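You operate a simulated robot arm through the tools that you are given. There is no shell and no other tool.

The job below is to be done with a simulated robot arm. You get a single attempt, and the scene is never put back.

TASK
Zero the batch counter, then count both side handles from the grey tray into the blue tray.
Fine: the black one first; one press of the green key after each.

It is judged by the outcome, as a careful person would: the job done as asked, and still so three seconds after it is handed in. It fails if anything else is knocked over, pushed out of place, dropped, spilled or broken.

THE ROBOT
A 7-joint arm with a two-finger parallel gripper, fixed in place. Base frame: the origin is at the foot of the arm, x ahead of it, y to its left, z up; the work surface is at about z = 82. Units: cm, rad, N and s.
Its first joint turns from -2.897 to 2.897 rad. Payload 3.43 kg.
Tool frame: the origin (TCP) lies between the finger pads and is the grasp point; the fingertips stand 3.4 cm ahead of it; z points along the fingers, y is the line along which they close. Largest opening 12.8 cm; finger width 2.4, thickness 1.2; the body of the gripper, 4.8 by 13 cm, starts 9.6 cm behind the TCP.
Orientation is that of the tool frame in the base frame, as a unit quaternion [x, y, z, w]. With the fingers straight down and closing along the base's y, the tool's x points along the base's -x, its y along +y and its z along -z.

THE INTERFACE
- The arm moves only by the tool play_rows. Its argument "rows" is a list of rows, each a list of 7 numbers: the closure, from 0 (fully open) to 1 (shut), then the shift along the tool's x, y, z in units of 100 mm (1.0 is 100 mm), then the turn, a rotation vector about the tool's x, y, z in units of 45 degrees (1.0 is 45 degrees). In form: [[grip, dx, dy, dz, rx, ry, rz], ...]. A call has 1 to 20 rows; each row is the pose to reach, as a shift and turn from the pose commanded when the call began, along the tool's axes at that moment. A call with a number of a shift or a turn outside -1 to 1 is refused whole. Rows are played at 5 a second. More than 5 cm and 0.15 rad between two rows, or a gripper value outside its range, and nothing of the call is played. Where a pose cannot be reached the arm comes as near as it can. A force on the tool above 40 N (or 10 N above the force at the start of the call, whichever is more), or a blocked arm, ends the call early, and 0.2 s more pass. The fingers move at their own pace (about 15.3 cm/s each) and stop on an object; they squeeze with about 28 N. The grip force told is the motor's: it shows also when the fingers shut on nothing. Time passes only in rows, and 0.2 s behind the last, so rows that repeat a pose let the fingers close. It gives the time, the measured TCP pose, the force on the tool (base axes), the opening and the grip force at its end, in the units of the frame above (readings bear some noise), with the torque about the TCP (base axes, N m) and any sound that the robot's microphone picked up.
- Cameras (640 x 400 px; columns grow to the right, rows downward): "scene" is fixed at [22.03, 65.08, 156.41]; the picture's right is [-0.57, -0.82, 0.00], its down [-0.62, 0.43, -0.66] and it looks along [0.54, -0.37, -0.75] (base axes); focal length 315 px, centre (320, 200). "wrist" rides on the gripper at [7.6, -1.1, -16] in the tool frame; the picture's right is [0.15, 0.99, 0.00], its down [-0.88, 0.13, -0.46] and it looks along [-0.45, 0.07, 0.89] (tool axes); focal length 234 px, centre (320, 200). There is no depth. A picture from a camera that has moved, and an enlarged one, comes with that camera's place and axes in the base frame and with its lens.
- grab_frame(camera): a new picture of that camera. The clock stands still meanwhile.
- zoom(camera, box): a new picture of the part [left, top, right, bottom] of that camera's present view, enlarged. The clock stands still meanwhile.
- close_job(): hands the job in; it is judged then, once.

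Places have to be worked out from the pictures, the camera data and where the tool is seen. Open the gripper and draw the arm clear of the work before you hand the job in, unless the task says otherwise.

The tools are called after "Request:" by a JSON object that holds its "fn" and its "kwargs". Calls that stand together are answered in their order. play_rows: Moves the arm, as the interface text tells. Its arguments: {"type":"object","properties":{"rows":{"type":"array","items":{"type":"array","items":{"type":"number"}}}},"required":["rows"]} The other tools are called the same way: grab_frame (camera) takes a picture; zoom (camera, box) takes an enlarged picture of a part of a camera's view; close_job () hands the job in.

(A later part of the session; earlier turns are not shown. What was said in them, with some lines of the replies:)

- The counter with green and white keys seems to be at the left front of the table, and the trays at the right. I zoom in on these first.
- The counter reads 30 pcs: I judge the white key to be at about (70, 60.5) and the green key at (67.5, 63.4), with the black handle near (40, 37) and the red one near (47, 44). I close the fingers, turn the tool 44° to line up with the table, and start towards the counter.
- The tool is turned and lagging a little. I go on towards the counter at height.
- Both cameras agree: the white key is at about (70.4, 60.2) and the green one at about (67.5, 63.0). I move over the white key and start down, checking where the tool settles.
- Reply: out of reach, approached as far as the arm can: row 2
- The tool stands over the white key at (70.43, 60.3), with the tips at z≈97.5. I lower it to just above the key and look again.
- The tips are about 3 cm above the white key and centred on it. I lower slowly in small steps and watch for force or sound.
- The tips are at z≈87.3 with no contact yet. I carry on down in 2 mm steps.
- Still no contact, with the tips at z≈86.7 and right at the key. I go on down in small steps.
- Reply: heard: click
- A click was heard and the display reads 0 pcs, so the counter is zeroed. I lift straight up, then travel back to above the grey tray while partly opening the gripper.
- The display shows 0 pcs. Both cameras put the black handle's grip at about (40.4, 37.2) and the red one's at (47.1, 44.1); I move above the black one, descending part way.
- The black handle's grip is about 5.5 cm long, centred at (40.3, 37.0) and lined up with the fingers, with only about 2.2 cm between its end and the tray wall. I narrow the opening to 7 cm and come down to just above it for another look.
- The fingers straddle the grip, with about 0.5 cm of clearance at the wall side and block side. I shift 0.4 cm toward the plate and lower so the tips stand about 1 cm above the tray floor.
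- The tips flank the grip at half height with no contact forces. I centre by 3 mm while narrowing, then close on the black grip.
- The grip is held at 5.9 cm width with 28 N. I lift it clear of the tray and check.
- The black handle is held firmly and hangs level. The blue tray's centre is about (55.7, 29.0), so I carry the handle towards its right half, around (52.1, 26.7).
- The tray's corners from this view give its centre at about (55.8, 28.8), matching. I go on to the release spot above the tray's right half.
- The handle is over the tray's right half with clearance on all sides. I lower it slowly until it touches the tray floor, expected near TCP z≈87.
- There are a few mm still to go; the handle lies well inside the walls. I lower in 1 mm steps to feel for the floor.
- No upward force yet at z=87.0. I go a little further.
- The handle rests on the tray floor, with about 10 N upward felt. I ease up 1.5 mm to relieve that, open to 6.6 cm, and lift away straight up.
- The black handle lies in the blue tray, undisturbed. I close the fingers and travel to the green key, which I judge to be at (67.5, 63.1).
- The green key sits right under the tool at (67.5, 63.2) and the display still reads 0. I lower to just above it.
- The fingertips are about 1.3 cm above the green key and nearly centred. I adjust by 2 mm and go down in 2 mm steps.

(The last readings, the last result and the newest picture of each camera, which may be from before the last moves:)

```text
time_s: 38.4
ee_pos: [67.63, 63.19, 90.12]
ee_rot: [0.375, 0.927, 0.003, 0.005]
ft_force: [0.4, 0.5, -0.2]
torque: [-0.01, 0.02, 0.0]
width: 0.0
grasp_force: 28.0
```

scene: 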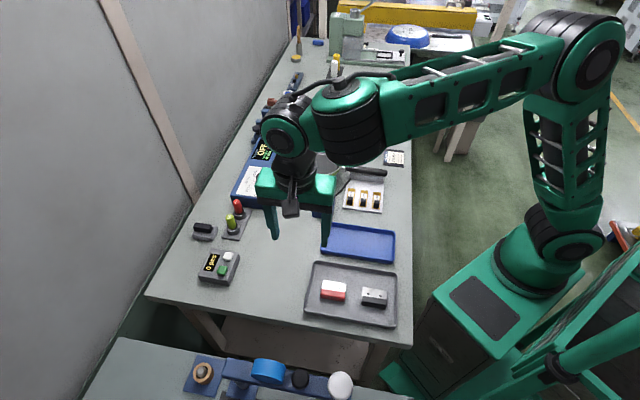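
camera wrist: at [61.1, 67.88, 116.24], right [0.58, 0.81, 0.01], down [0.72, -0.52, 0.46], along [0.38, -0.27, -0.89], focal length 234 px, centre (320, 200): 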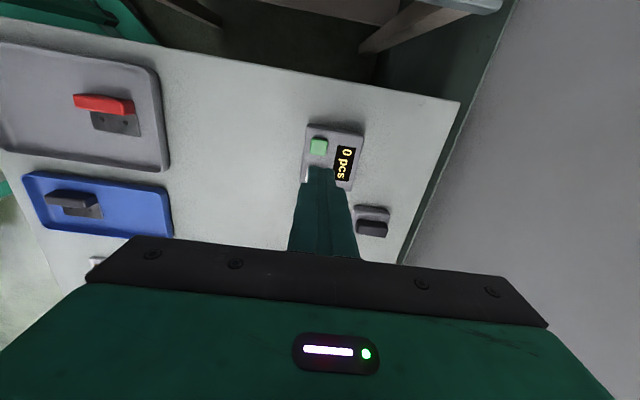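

No contact yet at TCP z=90.1. I press on down to where the white key clicked.

Request:
{"fn": "play_rows", "kwargs": {"rows": [[1, 0, 0, 0.02, 0, 0, 0], [1, 0, 0, 0.04, 0, 0, 0], [1, 0, 0, 0.06, 0, 0, 0], [1, 0, 0, 0.06, 0, 0, 0]]}}

Request:
{"fn": "zoom", "kwargs": {"camera": "scene", "box": [180, 200, 280, 300]}}

Request:
{"fn": "zoom", "kwargs": {"camera": "wrist", "box": [260, 80, 420, 220]}}

```text
time_s: 39.4
ee_pos: [67.52, 63.23, 89.64]
ee_rot: [0.374, 0.927, 0.002, 0.006]
ft_force: [1.3, 0.0, 0.4]
torque: [0.01, 0.01, 0.04]
width: 0.02
grasp_force: 27.7
```

```text
4.00 times, centred on (230, 250) of scene
camera zoom: at [22.03, 65.08, 156.41], right [-0.57, -0.82, 0.0], down [-0.62, 0.43, -0.66], along [0.54, -0.37, -0.75], focal length 1262 px, centre (680, 0)
```

zoom: 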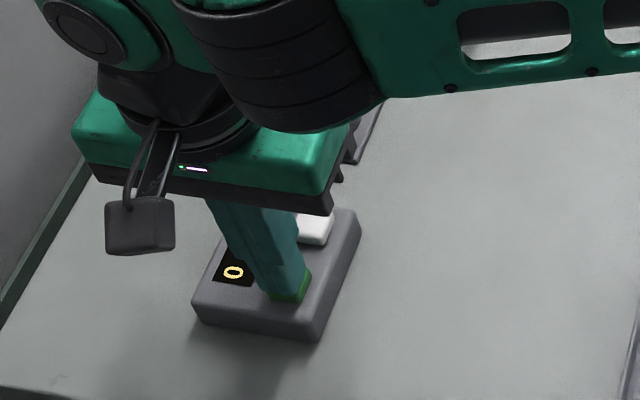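

```text
2.86 times, centred on (340, 150) of wrist
camera zoom: at [61.1, 67.75, 105.46], right [0.58, 0.81, 0.01], down [0.72, -0.52, 0.46], along [0.38, -0.27, -0.89], focal length 669 px, centre (263, 343)
```

zoom: 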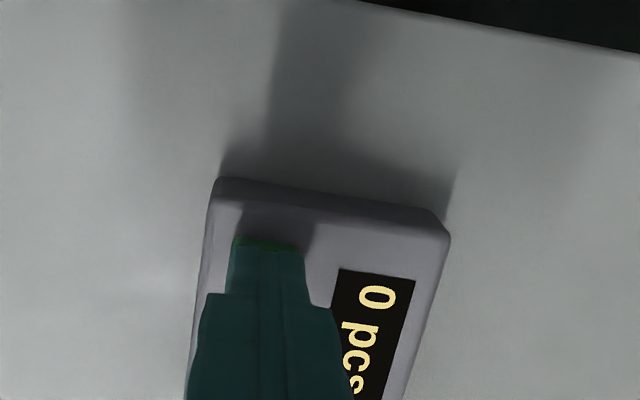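

Still 0 pcs and no click, with the tips just touching the key. I go down further in 1 mm steps.

Request:
{"fn": "play_rows", "kwargs": {"rows": [[1, 0, 0, 0.01, 0, 0, 0], [1, 0, 0, 0.02, 0, 0, 0], [1, 0, 0, 0.03, 0, 0, 0], [1, 0, 0, 0.03, 0, 0, 0]]}}

Request:
{"fn": "zoom", "kwargs": {"camera": "wrist", "box": [260, 80, 420, 220]}}

```text
time_s: 40.4
ee_pos: [67.51, 63.25, 89.29]
ee_rot: [0.374, 0.927, 0.003, 0.005]
ft_force: [0.9, 1.1, 3.0]
torque: [0.04, 0.0, -0.04]
width: 0.0
grasp_force: 28.5
heard: click
```

```text
2.86 times, centred on (340, 150) of wrist
camera zoom: at [61.14, 67.71, 105.16], right [0.58, 0.81, 0.01], down [0.72, -0.52, 0.46], along [0.38, -0.27, -0.89], focal length 669 px, centre (263, 343)
```

zoom: 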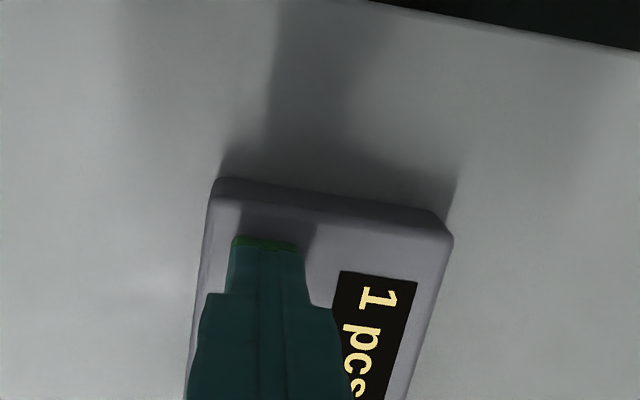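

A click was heard and the display reads 1 pcs. I lift straight off and travel back to above the red handle near (47.3, 43.9), opening to 7 cm.

Request:
{"fn": "play_rows", "kwargs": {"rows": [[1, 0, 0, -0.2, 0, 0, 0], [1, 0, 0, -0.5, 0, 0, 0], [1, 0, 0, -0.85, 0, 0, 0], [1, 0, 0, -1, 0, 0, 0]]}}

Request:
{"fn": "play_rows", "kwargs": {"rows": [[1, 0.01, -0.31, -0.05, 0, 0, 0], [1, 0.02, -0.62, -0.1, 0, 0, 0], [1, 0.03, -0.93, -0.15, 0, 0, 0]]}}

Request:
{"fn": "play_rows", "kwargs": {"rows": [[0.453, 0.01, -0.31, 0, 0, 0, 0], [0.453, 0.02, -0.62, 0, 0, 0, 0], [0.453, 0.03, -0.93, 0, 0, 0, 0]]}}

Request:
{"fn": "play_rows", "kwargs": {"rows": [[0.453, 0.01, -0.31, 0, 0, 0, 0], [0.453, 0.02, -0.62, 0.1, 0, 0, 0], [0.453, 0.03, -0.93, 0.2, 0, 0, 0], [0.453, 0.03, -0.93, 0.4, 0, 0, 0], [0.453, 0.03, -0.93, 0.4, 0, 0, 0], [0.453, 0.03, -0.93, 0.4, 0, 0, 0]]}}

Request:
{"fn": "zoom", "kwargs": {"camera": "wrist", "box": [220, 90, 440, 230]}}

Request:
{"fn": "grab_frame", "kwargs": {"camera": "scene"}}

```text
time_s: 41.4
ee_pos: [67.44, 63.27, 99.31]
ee_rot: [0.375, 0.927, 0.001, 0.005]
ft_force: [0.5, 0.2, 0.8]
torque: [-0.01, 0.04, 0.05]
width: 0.01
grasp_force: 27.7
```

```text
time_s: 42.2
ee_pos: [60.7, 56.65, 100.57]
ee_rot: [0.375, 0.927, 0.002, 0.006]
ft_force: [-0.1, 0.5, -1.6]
torque: [-0.02, -0.02, 0.02]
width: 0.0
grasp_force: 27.8
```

```text
time_s: 43.0
ee_pos: [53.9, 50.32, 100.42]
ee_rot: [0.375, 0.927, 0.002, 0.005]
ft_force: [0.1, 0.2, 0.3]
torque: [-0.05, 0.02, -0.01]
width: 7.02
grasp_force: 0.0
```

```text
time_s: 44.4
ee_pos: [47.39, 43.78, 96.47]
ee_rot: [0.375, 0.927, 0.003, 0.006]
ft_force: [0.0, 0.0, -0.2]
torque: [-0.02, 0.01, -0.02]
width: 6.96
grasp_force: 0.0
```

```text
2.86 times, centred on (330, 160) of wrist
camera zoom: at [40.99, 48.25, 112.32], right [0.58, 0.81, 0.01], down [0.72, -0.52, 0.46], along [0.38, -0.27, -0.89], focal length 669 px, centre (291, 314)
```

zoom: 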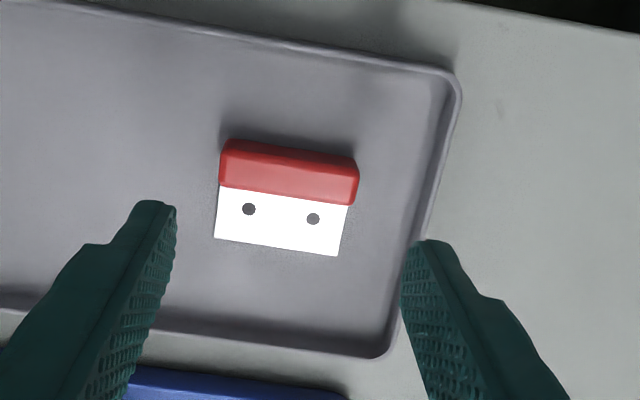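

```text
taken
```

scene: 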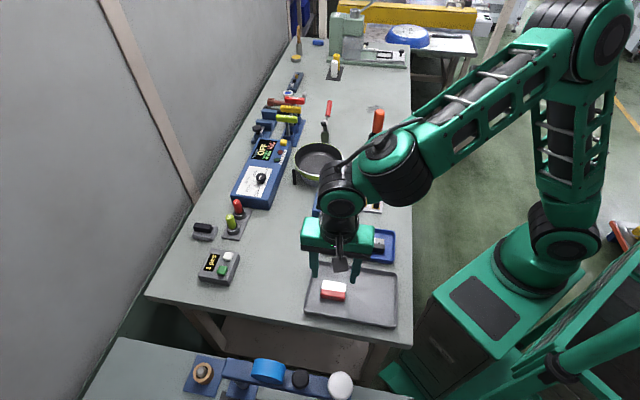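

The red grip is centred at about (47.3, 43.8), lined up between the fingers, with room on both sides. I shift 3.5 mm toward the plate and go down most of the way.

Request:
{"fn": "play_rows", "kwargs": {"rows": [[0.453, -0.02, -0.005, 0.15, 0, 0, 0], [0.453, -0.035, -0.005, 0.3, 0, 0, 0], [0.453, -0.035, -0.005, 0.45, 0, 0, 0], [0.453, -0.035, -0.005, 0.55, 0, 0, 0], [0.453, -0.035, -0.005, 0.62, 0, 0, 0], [0.453, -0.035, -0.005, 0.62, 0, 0, 0]]}}

Request:
{"fn": "zoom", "kwargs": {"camera": "wrist", "box": [220, 90, 440, 230]}}

```text
time_s: 45.8
ee_pos: [47.8, 43.5, 90.3]
ee_rot: [0.374, 0.927, 0.002, 0.005]
ft_force: [1.0, 0.6, 0.0]
torque: [0.0, 0.01, -0.02]
width: 7.0
grasp_force: 0.2
```

```text
2.86 times, centred on (330, 160) of wrist
camera zoom: at [41.32, 48.01, 106.15], right [0.58, 0.81, 0.01], down [0.72, -0.52, 0.46], along [0.38, -0.27, -0.89], focal length 669 px, centre (291, 314)
```

zoom: 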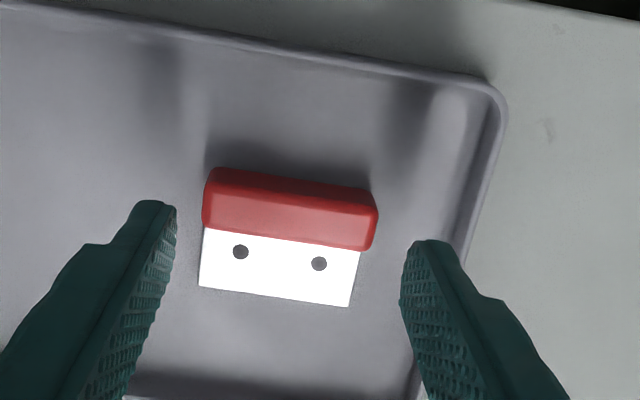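

The grip is well centred between the tips. I lower the last 3.3 cm and close.

Request:
{"fn": "play_rows", "kwargs": {"rows": [[0.453, 0, 0, 0.08, 0, 0, 0], [0.453, 0, 0, 0.16, 0, 0, 0], [0.453, 0, 0, 0.24, 0, 0, 0], [0.453, 0, 0, 0.3, 0, 0, 0], [0.453, 0, 0, 0.33, 0, 0, 0], [0.453, 0, 0, 0.33, 0, 0, 0], [0.52, 0, 0, 0.33, 0, 0, 0], [0.65, 0, 0, 0.33, 0, 0, 0], [0.8, 0, 0, 0.33, 0, 0, 0], [0.8, 0, 0, 0.33, 0, 0, 0], [0.8, 0, 0, 0.33, 0, 0, 0]]}}

Request:
{"fn": "zoom", "kwargs": {"camera": "wrist", "box": [220, 90, 440, 230]}}

```text
time_s: 48.2
ee_pos: [47.58, 43.48, 87.05]
ee_rot: [0.375, 0.927, 0.002, 0.005]
ft_force: [-0.8, 0.6, 0.3]
torque: [-0.02, 0.0, 0.05]
width: 5.92
grasp_force: 28.0
```

```text
2.86 times, centred on (330, 160) of wrist
camera zoom: at [41.31, 47.89, 102.88], right [0.58, 0.81, 0.01], down [0.72, -0.52, 0.46], along [0.38, -0.27, -0.89], focal length 669 px, centre (291, 314)
```

zoom: 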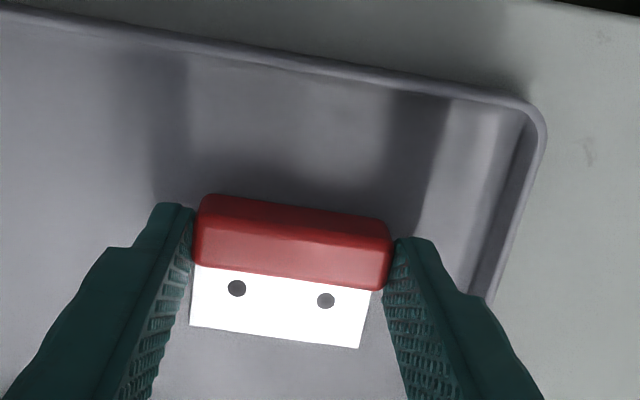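

The red grip is held at 5.9 cm. I lift 8 cm, then carry it towards the left half of the blue tray, aiming at TCP (58.2, 32.2).

Request:
{"fn": "play_rows", "kwargs": {"rows": [[0.8, 0, 0, -0.05, 0, 0, 0], [0.8, 0, 0, -0.15, 0, 0, 0], [0.8, 0, 0, -0.3, 0, 0, 0], [0.8, 0, 0, -0.5, 0, 0, 0], [0.8, 0, 0, -0.7, 0, 0, 0], [0.8, 0, 0, -0.8, 0, 0, 0]]}}

Request:
{"fn": "play_rows", "kwargs": {"rows": [[0.8, -0.2, -0.01, -0.02, 0, 0, 0], [0.8, -0.4, -0.02, -0.05, 0, 0, 0], [0.8, -0.6, -0.03, -0.05, 0, 0, 0], [0.8, -0.78, -0.04, -0.05, 0, 0, 0]]}}

Request:
{"fn": "play_rows", "kwargs": {"rows": [[0.8, -0.2, -0.01, 0, 0, 0, 0], [0.8, -0.4, -0.02, 0, 0, 0, 0], [0.8, -0.6, -0.03, 0, 0, 0, 0], [0.8, -0.77, -0.035, 0.05, 0, 0, 0], [0.8, -0.77, -0.035, 0.2, 0, 0, 0], [0.8, -0.77, -0.035, 0.2, 0, 0, 0]]}}

Request:
{"fn": "grab_frame", "kwargs": {"camera": "wrist"}}

Request:
{"fn": "zoom", "kwargs": {"camera": "scene", "box": [290, 180, 420, 300]}}

```text
time_s: 49.6
ee_pos: [47.46, 43.53, 94.98]
ee_rot: [0.375, 0.927, 0.003, 0.006]
ft_force: [-0.6, -0.3, -1.3]
torque: [0.01, 0.06, 0.01]
width: 5.91
grasp_force: 28.3
```

```text
time_s: 50.6
ee_pos: [52.84, 37.71, 95.71]
ee_rot: [0.375, 0.927, 0.003, 0.005]
ft_force: [0.6, -0.5, -1.2]
torque: [-0.03, 0.03, -0.01]
width: 5.92
grasp_force: 28.3
```

```text
time_s: 52.0
ee_pos: [58.34, 32.06, 93.64]
ee_rot: [0.374, 0.927, 0.001, 0.005]
ft_force: [0.7, -0.1, -0.7]
torque: [-0.02, -0.01, 0.02]
width: 5.91
grasp_force: 28.2
```

```text
taken
camera wrist: at [51.89, 36.58, 109.49], right [0.58, 0.81, 0.01], down [0.72, -0.52, 0.46], along [0.38, -0.27, -0.89], focal length 234 px, centre (320, 200)
```

wrist: 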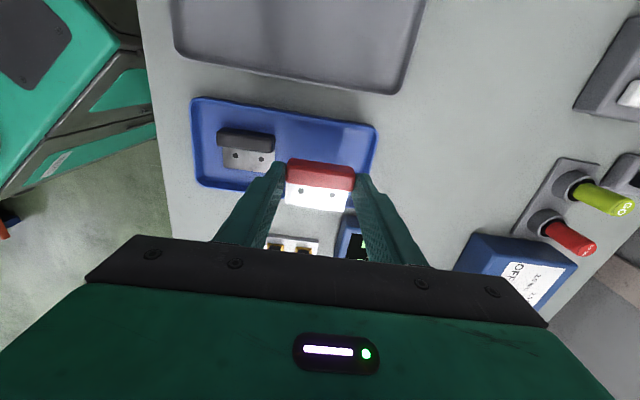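

```text
3.33 times, centred on (355, 240) of scene
camera zoom: at [22.03, 65.08, 156.41], right [-0.57, -0.82, 0.0], down [-0.62, 0.43, -0.66], along [0.54, -0.37, -0.75], focal length 1052 px, centre (203, 67)
```

zoom: 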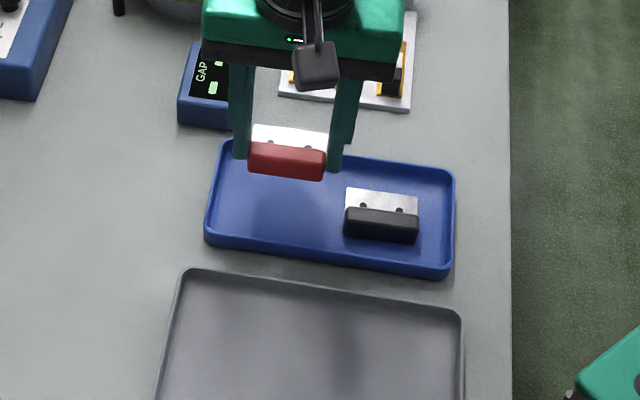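

The red handle hangs over the left half of the tray, with the black one undisturbed beside it. I lower to just above the rim and check the finger gaps.

Request:
{"fn": "play_rows", "kwargs": {"rows": [[0.8, 0.01, 0, 0.1, 0, 0, 0], [0.8, 0.01, 0, 0.2, 0, 0, 0], [0.8, 0.01, 0, 0.3, 0, 0, 0], [0.8, 0.01, 0, 0.4, 0, 0, 0], [0.8, 0.01, 0, 0.48, 0, 0, 0], [0.8, 0.01, 0, 0.48, 0, 0, 0]]}}

Request:
{"fn": "zoom", "kwargs": {"camera": "wrist", "box": [200, 90, 420, 230]}}

Request:
{"fn": "zoom", "kwargs": {"camera": "scene", "box": [310, 200, 410, 290]}}

```text
time_s: 53.4
ee_pos: [58.32, 32.24, 88.82]
ee_rot: [0.375, 0.927, 0.003, 0.006]
ft_force: [0.2, 0.3, -1.1]
torque: [-0.01, 0.0, 0.01]
width: 5.9
grasp_force: 28.1
```

```text
2.86 times, centred on (310, 160) of wrist
camera zoom: at [51.89, 36.74, 104.72], right [0.58, 0.81, 0.01], down [0.72, -0.52, 0.46], along [0.38, -0.27, -0.89], focal length 669 px, centre (349, 314)
```

zoom: 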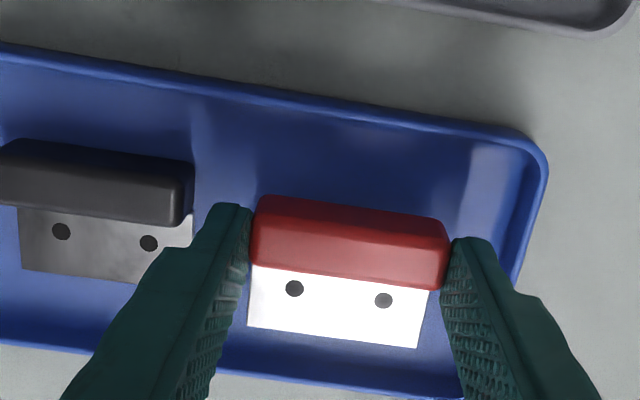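

```text
4.44 times, centred on (360, 245) of scene
camera zoom: at [22.03, 65.08, 156.41], right [-0.57, -0.82, 0.0], down [-0.62, 0.43, -0.66], along [0.54, -0.37, -0.75], focal length 1402 px, centre (142, 0)
```

zoom: 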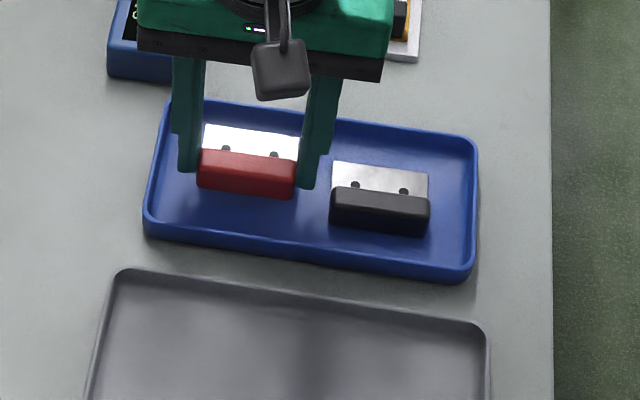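

Gaps are about 0.6 cm to the black handle and to the wall. I lower the last 2 cm slowly until the floor is felt.

Request:
{"fn": "play_rows", "kwargs": {"rows": [[0.8, 0, 0, 0.05, 0, 0, 0], [0.8, 0, 0, 0.1, 0, 0, 0], [0.8, 0, 0, 0.13, 0, 0, 0], [0.8, 0, 0, 0.155, 0, 0, 0], [0.8, 0, 0, 0.17, 0, 0, 0], [0.8, 0, 0, 0.18, 0, 0, 0], [0.8, 0, 0, 0.18, 0, 0, 0]]}}

```text
time_s: 55.0
ee_pos: [58.36, 32.25, 87.1]
ee_rot: [0.375, 0.927, 0.003, 0.006]
ft_force: [0.6, -0.4, 1.2]
torque: [-0.01, 0.03, 0.01]
width: 5.92
grasp_force: 28.2
```

A slight upward force is starting at z≈87.05. I take one more small step to confirm it is seated.

Request:
{"fn": "play_rows", "kwargs": {"rows": [[0.8, 0, 0, 0.01, 0, 0, 0], [0.8, 0, 0, 0.01, 0, 0, 0]]}}

Request:
{"fn": "zoom", "kwargs": {"camera": "wrist", "box": [200, 90, 420, 230]}}

```text
time_s: 55.6
ee_pos: [58.27, 32.23, 87.07]
ee_rot: [0.375, 0.927, 0.002, 0.005]
ft_force: [-1.1, -1.3, 15.4]
torque: [-0.38, 0.25, -0.03]
width: 5.92
grasp_force: 27.9
```

```text
2.86 times, centred on (310, 160) of wrist
camera zoom: at [51.86, 36.68, 102.85], right [0.58, 0.81, 0.01], down [0.72, -0.52, 0.46], along [0.38, -0.26, -0.89], focal length 669 px, centre (349, 314)
```

zoom: 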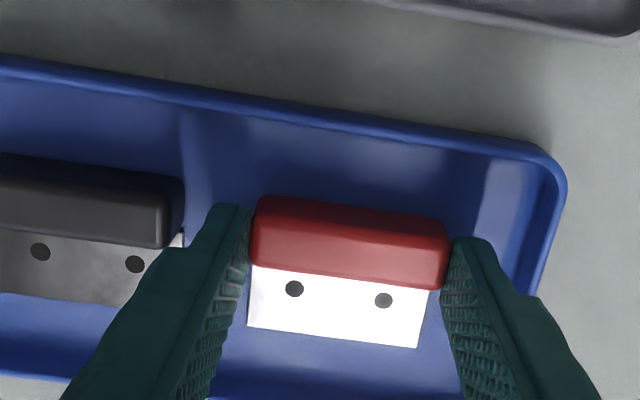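

The red handle is seated on the tray floor. I relieve the pressure, open a little to 6.5 cm, and lift straight up.

Request:
{"fn": "play_rows", "kwargs": {"rows": [[0.8, 0, 0, -0.015, 0, 0, 0], [0.51, 0, 0, -0.015, 0, 0, 0], [0.492, 0, 0, -0.015, 0, 0, 0], [0.492, 0, 0, -0.015, 0, 0, 0]]}}

Request:
{"fn": "play_rows", "kwargs": {"rows": [[0.492, 0, 0, -0.05, 0, 0, 0], [0.492, 0, 0, -0.15, 0, 0, 0], [0.492, 0, 0, -0.3, 0, 0, 0], [0.492, 0, 0, -0.5, 0, 0, 0], [0.492, 0, 0, -0.8, 0, 0, 0], [0.492, 0, 0, -1, 0, 0, 0]]}}

Request:
{"fn": "zoom", "kwargs": {"camera": "scene", "box": [290, 180, 420, 300]}}

Request:
{"fn": "grab_frame", "kwargs": {"camera": "wrist"}}

```text
time_s: 56.6
ee_pos: [58.27, 32.22, 87.05]
ee_rot: [0.375, 0.927, 0.002, 0.006]
ft_force: [0.2, -0.4, 0.2]
torque: [0.01, 0.0, 0.01]
width: 6.48
grasp_force: 0.0
```

```text
time_s: 58.0
ee_pos: [58.19, 32.28, 97.26]
ee_rot: [0.374, 0.927, 0.003, 0.006]
ft_force: [0.8, 0.0, -0.1]
torque: [0.04, 0.0, -0.02]
width: 6.49
grasp_force: 0.0
```

```text
3.33 times, centred on (355, 240) of scene
camera zoom: at [22.03, 65.08, 156.41], right [-0.57, -0.82, 0.0], down [-0.62, 0.43, -0.66], along [0.54, -0.37, -0.75], focal length 1052 px, centre (203, 67)
```

zoom: 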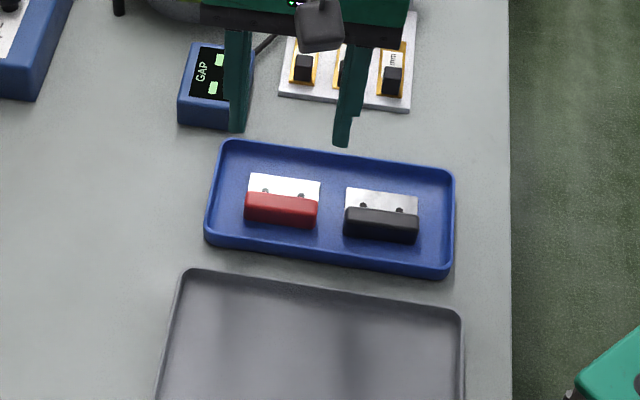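

```text
taken
camera wrist: at [51.79, 36.74, 113.02], right [0.58, 0.81, 0.01], down [0.72, -0.52, 0.46], along [0.38, -0.27, -0.89], focal length 234 px, centre (320, 200)
```

wrist: 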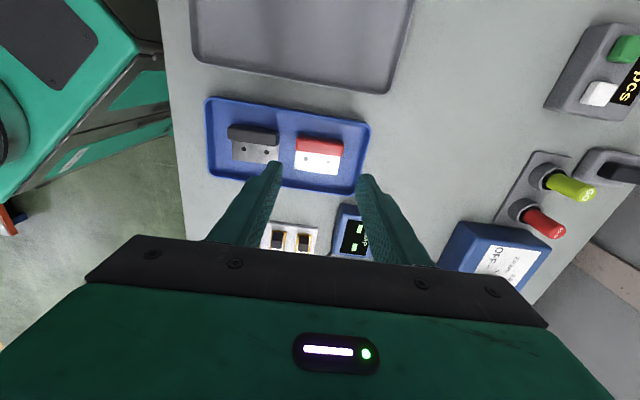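

Both handles lie in the blue tray. I close the fingers and travel back to the green key at (67.5, 63.2).

Request:
{"fn": "play_rows", "kwargs": {"rows": [[0.492, 0.2, 0.3, -0.15, 0, 0, 0], [1, 0.4, 0.6, -0.3, 0, 0, 0], [1, 0.6, 0.93, -0.35, 0, 0, 0]]}}

Request:
{"fn": "play_rows", "kwargs": {"rows": [[1, 0.2, 0.33, 0, 0, 0, 0], [1, 0.35, 0.66, 0, 0, 0, 0], [1, 0.5, 0.97, 0, 0, 0, 0]]}}

Request:
{"fn": "play_rows", "kwargs": {"rows": [[1, 0.15, 0.33, 0, 0, 0, 0], [1, 0.3, 0.66, 0, 0, 0, 0], [1, 0.38, 0.97, 0, 0, 0, 0], [1, 0.38, 0.97, 0.05, 0, 0, 0], [1, 0.38, 0.97, 0.05, 0, 0, 0]]}}

Request:
{"fn": "grab_frame", "kwargs": {"camera": "wrist"}}

```text
time_s: 58.8
ee_pos: [60.19, 43.45, 100.78]
ee_rot: [0.374, 0.927, 0.002, 0.006]
ft_force: [0.2, 0.0, 0.7]
torque: [0.02, 0.01, 0.0]
width: 0.02
grasp_force: 28.0
```

```text
time_s: 59.6
ee_pos: [63.62, 53.75, 100.86]
ee_rot: [0.374, 0.927, 0.002, 0.006]
ft_force: [-0.4, -0.2, 0.7]
torque: [0.04, 0.0, 0.02]
width: 0.0
grasp_force: 28.2
```

```text
time_s: 60.8
ee_pos: [67.53, 63.57, 100.46]
ee_rot: [0.375, 0.927, 0.001, 0.006]
ft_force: [0.2, -0.3, -0.3]
torque: [0.01, 0.0, 0.02]
width: 0.0
grasp_force: 28.0
```

```text
taken
camera wrist: at [61.15, 68.0, 116.27], right [0.58, 0.81, 0.01], down [0.72, -0.52, 0.46], along [0.38, -0.27, -0.89], focal length 234 px, centre (320, 200)
```

wrist: 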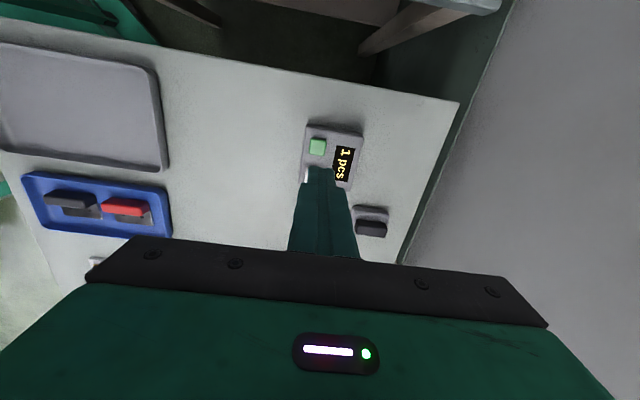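

The display reads 1 pcs and I'm over the green key, about 3 mm off. I correct that and lower to just above the key.

Request:
{"fn": "play_rows", "kwargs": {"rows": [[1, -0.02, -0.02, 0.2, 0, 0, 0], [1, -0.02, -0.02, 0.4, 0, 0, 0], [1, -0.02, -0.02, 0.6, 0, 0, 0], [1, -0.02, -0.02, 0.75, 0, 0, 0], [1, -0.02, -0.02, 0.87, 0, 0, 0], [1, -0.02, -0.02, 0.93, 0, 0, 0], [1, -0.02, -0.02, 0.93, 0, 0, 0]]}}

Request:
{"fn": "zoom", "kwargs": {"camera": "wrist", "box": [260, 80, 420, 220]}}

```text
time_s: 62.4
ee_pos: [67.58, 63.04, 90.93]
ee_rot: [0.375, 0.927, 0.003, 0.005]
ft_force: [0.7, -0.7, 0.8]
torque: [0.01, 0.0, -0.02]
width: 0.0
grasp_force: 27.9
```

```text
2.86 times, centred on (340, 150) of wrist
camera zoom: at [61.24, 67.49, 106.74], right [0.58, 0.81, 0.01], down [0.72, -0.52, 0.46], along [0.38, -0.27, -0.89], focal length 669 px, centre (263, 343)
```

zoom: 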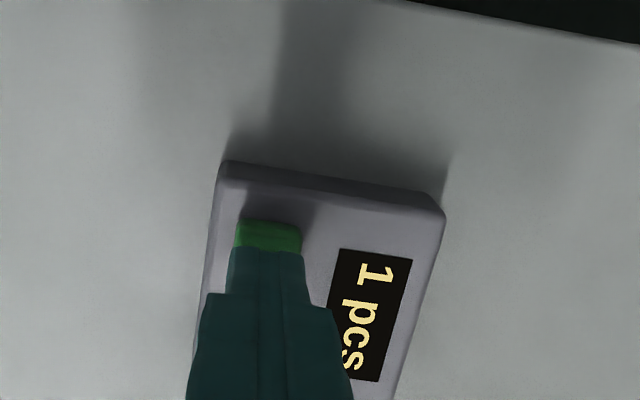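

Well placed above the key, at 90.9. I lower to 89.7, staying above the click point, with a 2 mm adjustment.

Request:
{"fn": "play_rows", "kwargs": {"rows": [[1, 0.02, 0.01, 0.03, 0, 0, 0], [1, 0.02, 0.01, 0.06, 0, 0, 0], [1, 0.02, 0.01, 0.09, 0, 0, 0], [1, 0.02, 0.01, 0.11, 0, 0, 0], [1, 0.02, 0.01, 0.11, 0, 0, 0]]}}

```text
time_s: 63.6
ee_pos: [67.43, 63.25, 89.84]
ee_rot: [0.374, 0.928, 0.001, 0.006]
ft_force: [-0.7, 0.0, -0.1]
torque: [0.01, 0.03, -0.01]
width: 0.0
grasp_force: 28.4
```

Not yet touching at z≈89.8. I press the green key in 1 mm steps to about z=89.3.

Request:
{"fn": "play_rows", "kwargs": {"rows": [[1, 0, 0, 0.015, 0, 0, 0], [1, 0, 0, 0.03, 0, 0, 0], [1, 0, 0, 0.045, 0, 0, 0], [1, 0, 0, 0.055, 0, 0, 0], [1, 0, 0, 0.055, 0, 0, 0]]}}

Request:
{"fn": "zoom", "kwargs": {"camera": "wrist", "box": [260, 80, 420, 220]}}

```text
time_s: 64.8
ee_pos: [67.58, 63.17, 89.2]
ee_rot: [0.374, 0.927, 0.002, 0.006]
ft_force: [-0.7, 1.5, 2.8]
torque: [0.04, 0.05, -0.03]
width: 0.01
grasp_force: 27.8
heard: click
```

```text
2.86 times, centred on (340, 150) of wrist
camera zoom: at [61.06, 67.61, 105.18], right [0.58, 0.81, 0.01], down [0.72, -0.52, 0.46], along [0.38, -0.27, -0.89], focal length 669 px, centre (263, 343)
```

zoom: 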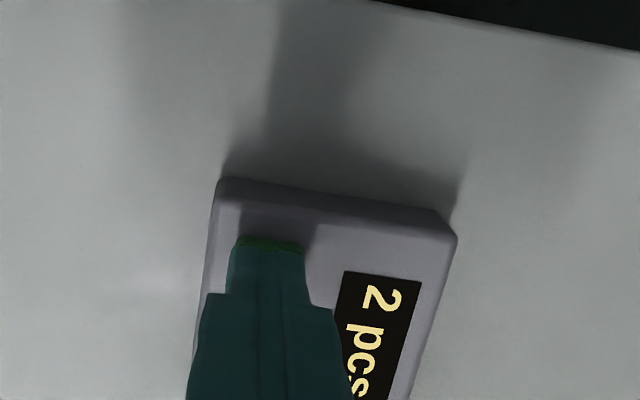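

The display reads 2 pcs after a single click. I lift off, back away over the open part of the table, and open the gripper.

Request:
{"fn": "play_rows", "kwargs": {"rows": [[1, 0, 0, -0.2, 0, 0, 0], [1, 0, 0, -0.5, 0, 0, 0], [1, 0, 0, -0.85, 0, 0, 0], [1, 0, 0, -1, 0, 0, 0]]}}

Request:
{"fn": "play_rows", "kwargs": {"rows": [[1, 0, -0.3, -0.2, 0, 0, 0], [1, 0, -0.6, -0.4, 0, 0, 0], [1, 0, -0.95, -0.6, 0, 0, 0]]}}

Request:
{"fn": "play_rows", "kwargs": {"rows": [[0.5, 0, -0.3, -0.15, 0, 0, 0], [0, 0, -0.6, -0.3, 0, 0, 0], [0, 0, -0.95, -0.45, 0, 0, 0], [0, 0, -0.95, -0.45, 0, 0, 0], [0, 0, -0.95, -0.45, 0, 0, 0]]}}

Request:
{"fn": "grab_frame", "kwargs": {"camera": "scene"}}

Request:
{"fn": "zoom", "kwargs": {"camera": "scene", "box": [180, 200, 280, 300]}}

Request:
{"fn": "grab_frame", "kwargs": {"camera": "wrist"}}

```text
time_s: 65.8
ee_pos: [67.29, 63.25, 99.1]
ee_rot: [0.375, 0.927, 0.003, 0.005]
ft_force: [-1.0, 0.8, 0.2]
torque: [-0.02, -0.01, -0.02]
width: 0.0
grasp_force: 28.5
```

```text
time_s: 66.6
ee_pos: [60.68, 56.27, 105.12]
ee_rot: [0.375, 0.927, 0.002, 0.005]
ft_force: [0.7, 0.3, -0.8]
torque: [-0.04, 0.05, 0.01]
width: 0.0
grasp_force: 27.7
```

```text
time_s: 67.8
ee_pos: [53.83, 49.34, 109.66]
ee_rot: [0.374, 0.927, 0.003, 0.005]
ft_force: [0.2, 0.5, -0.2]
torque: [0.03, 0.0, 0.02]
width: 12.82
grasp_force: 0.0
```

```text
taken
```

scene: 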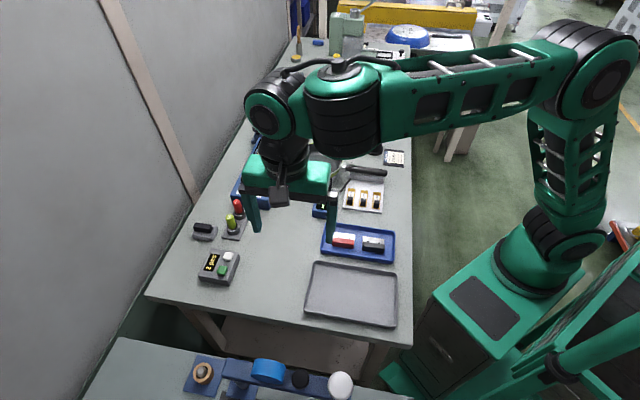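

```text
4.00 times, centred on (230, 250) of scene
camera zoom: at [22.03, 65.08, 156.41], right [-0.57, -0.82, 0.0], down [-0.62, 0.43, -0.66], along [0.54, -0.37, -0.75], focal length 1262 px, centre (680, 0)
```

zoom: 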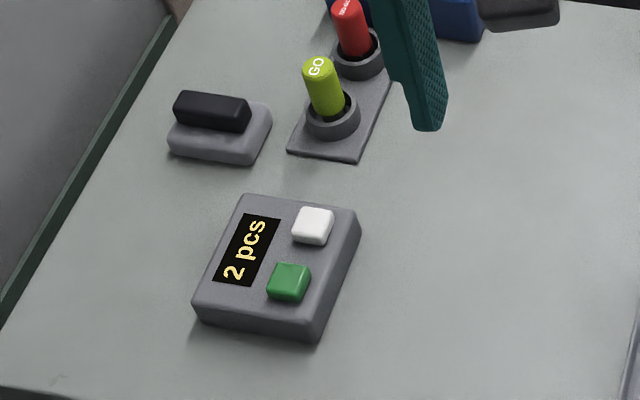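

```text
taken
camera wrist: at [47.4, 53.77, 125.46], right [0.58, 0.81, 0.01], down [0.72, -0.52, 0.46], along [0.38, -0.26, -0.89], focal length 234 px, centre (320, 200)
```

wrist: 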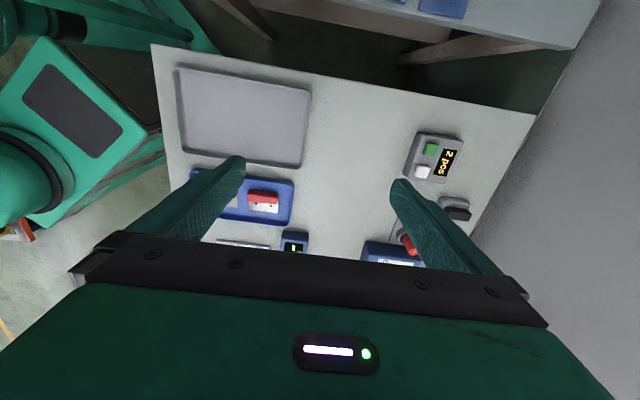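

The counter reads 2 pcs, both handles lie in the blue tray, the grey tray is empty and nothing else has moved. The gripper is open and well above the work, so I hand the job in.

Request:
{"fn": "close_job", "kwargs": {}}

```text
The job is handed in.
```

The job is done and handed in. The batch counter was zeroed, and both side handles are now in the blue tray with the counter reading 2 pcs.

- **Zeroing:** one press of the white key took the display from 30 pcs to 0.
- **Black handle:** it was moved first, to the right half of the blue tray. One press of the green key then took the count to 1.
- **Red handle:** it was moved second, to the left half of the tray. One more press took the count to 2.

In the last pictures the grey tray was empty and I saw nothing out of place, though the arm hid part of the table around the pan. The gripper was open and about 28 cm above the table when I handed in.
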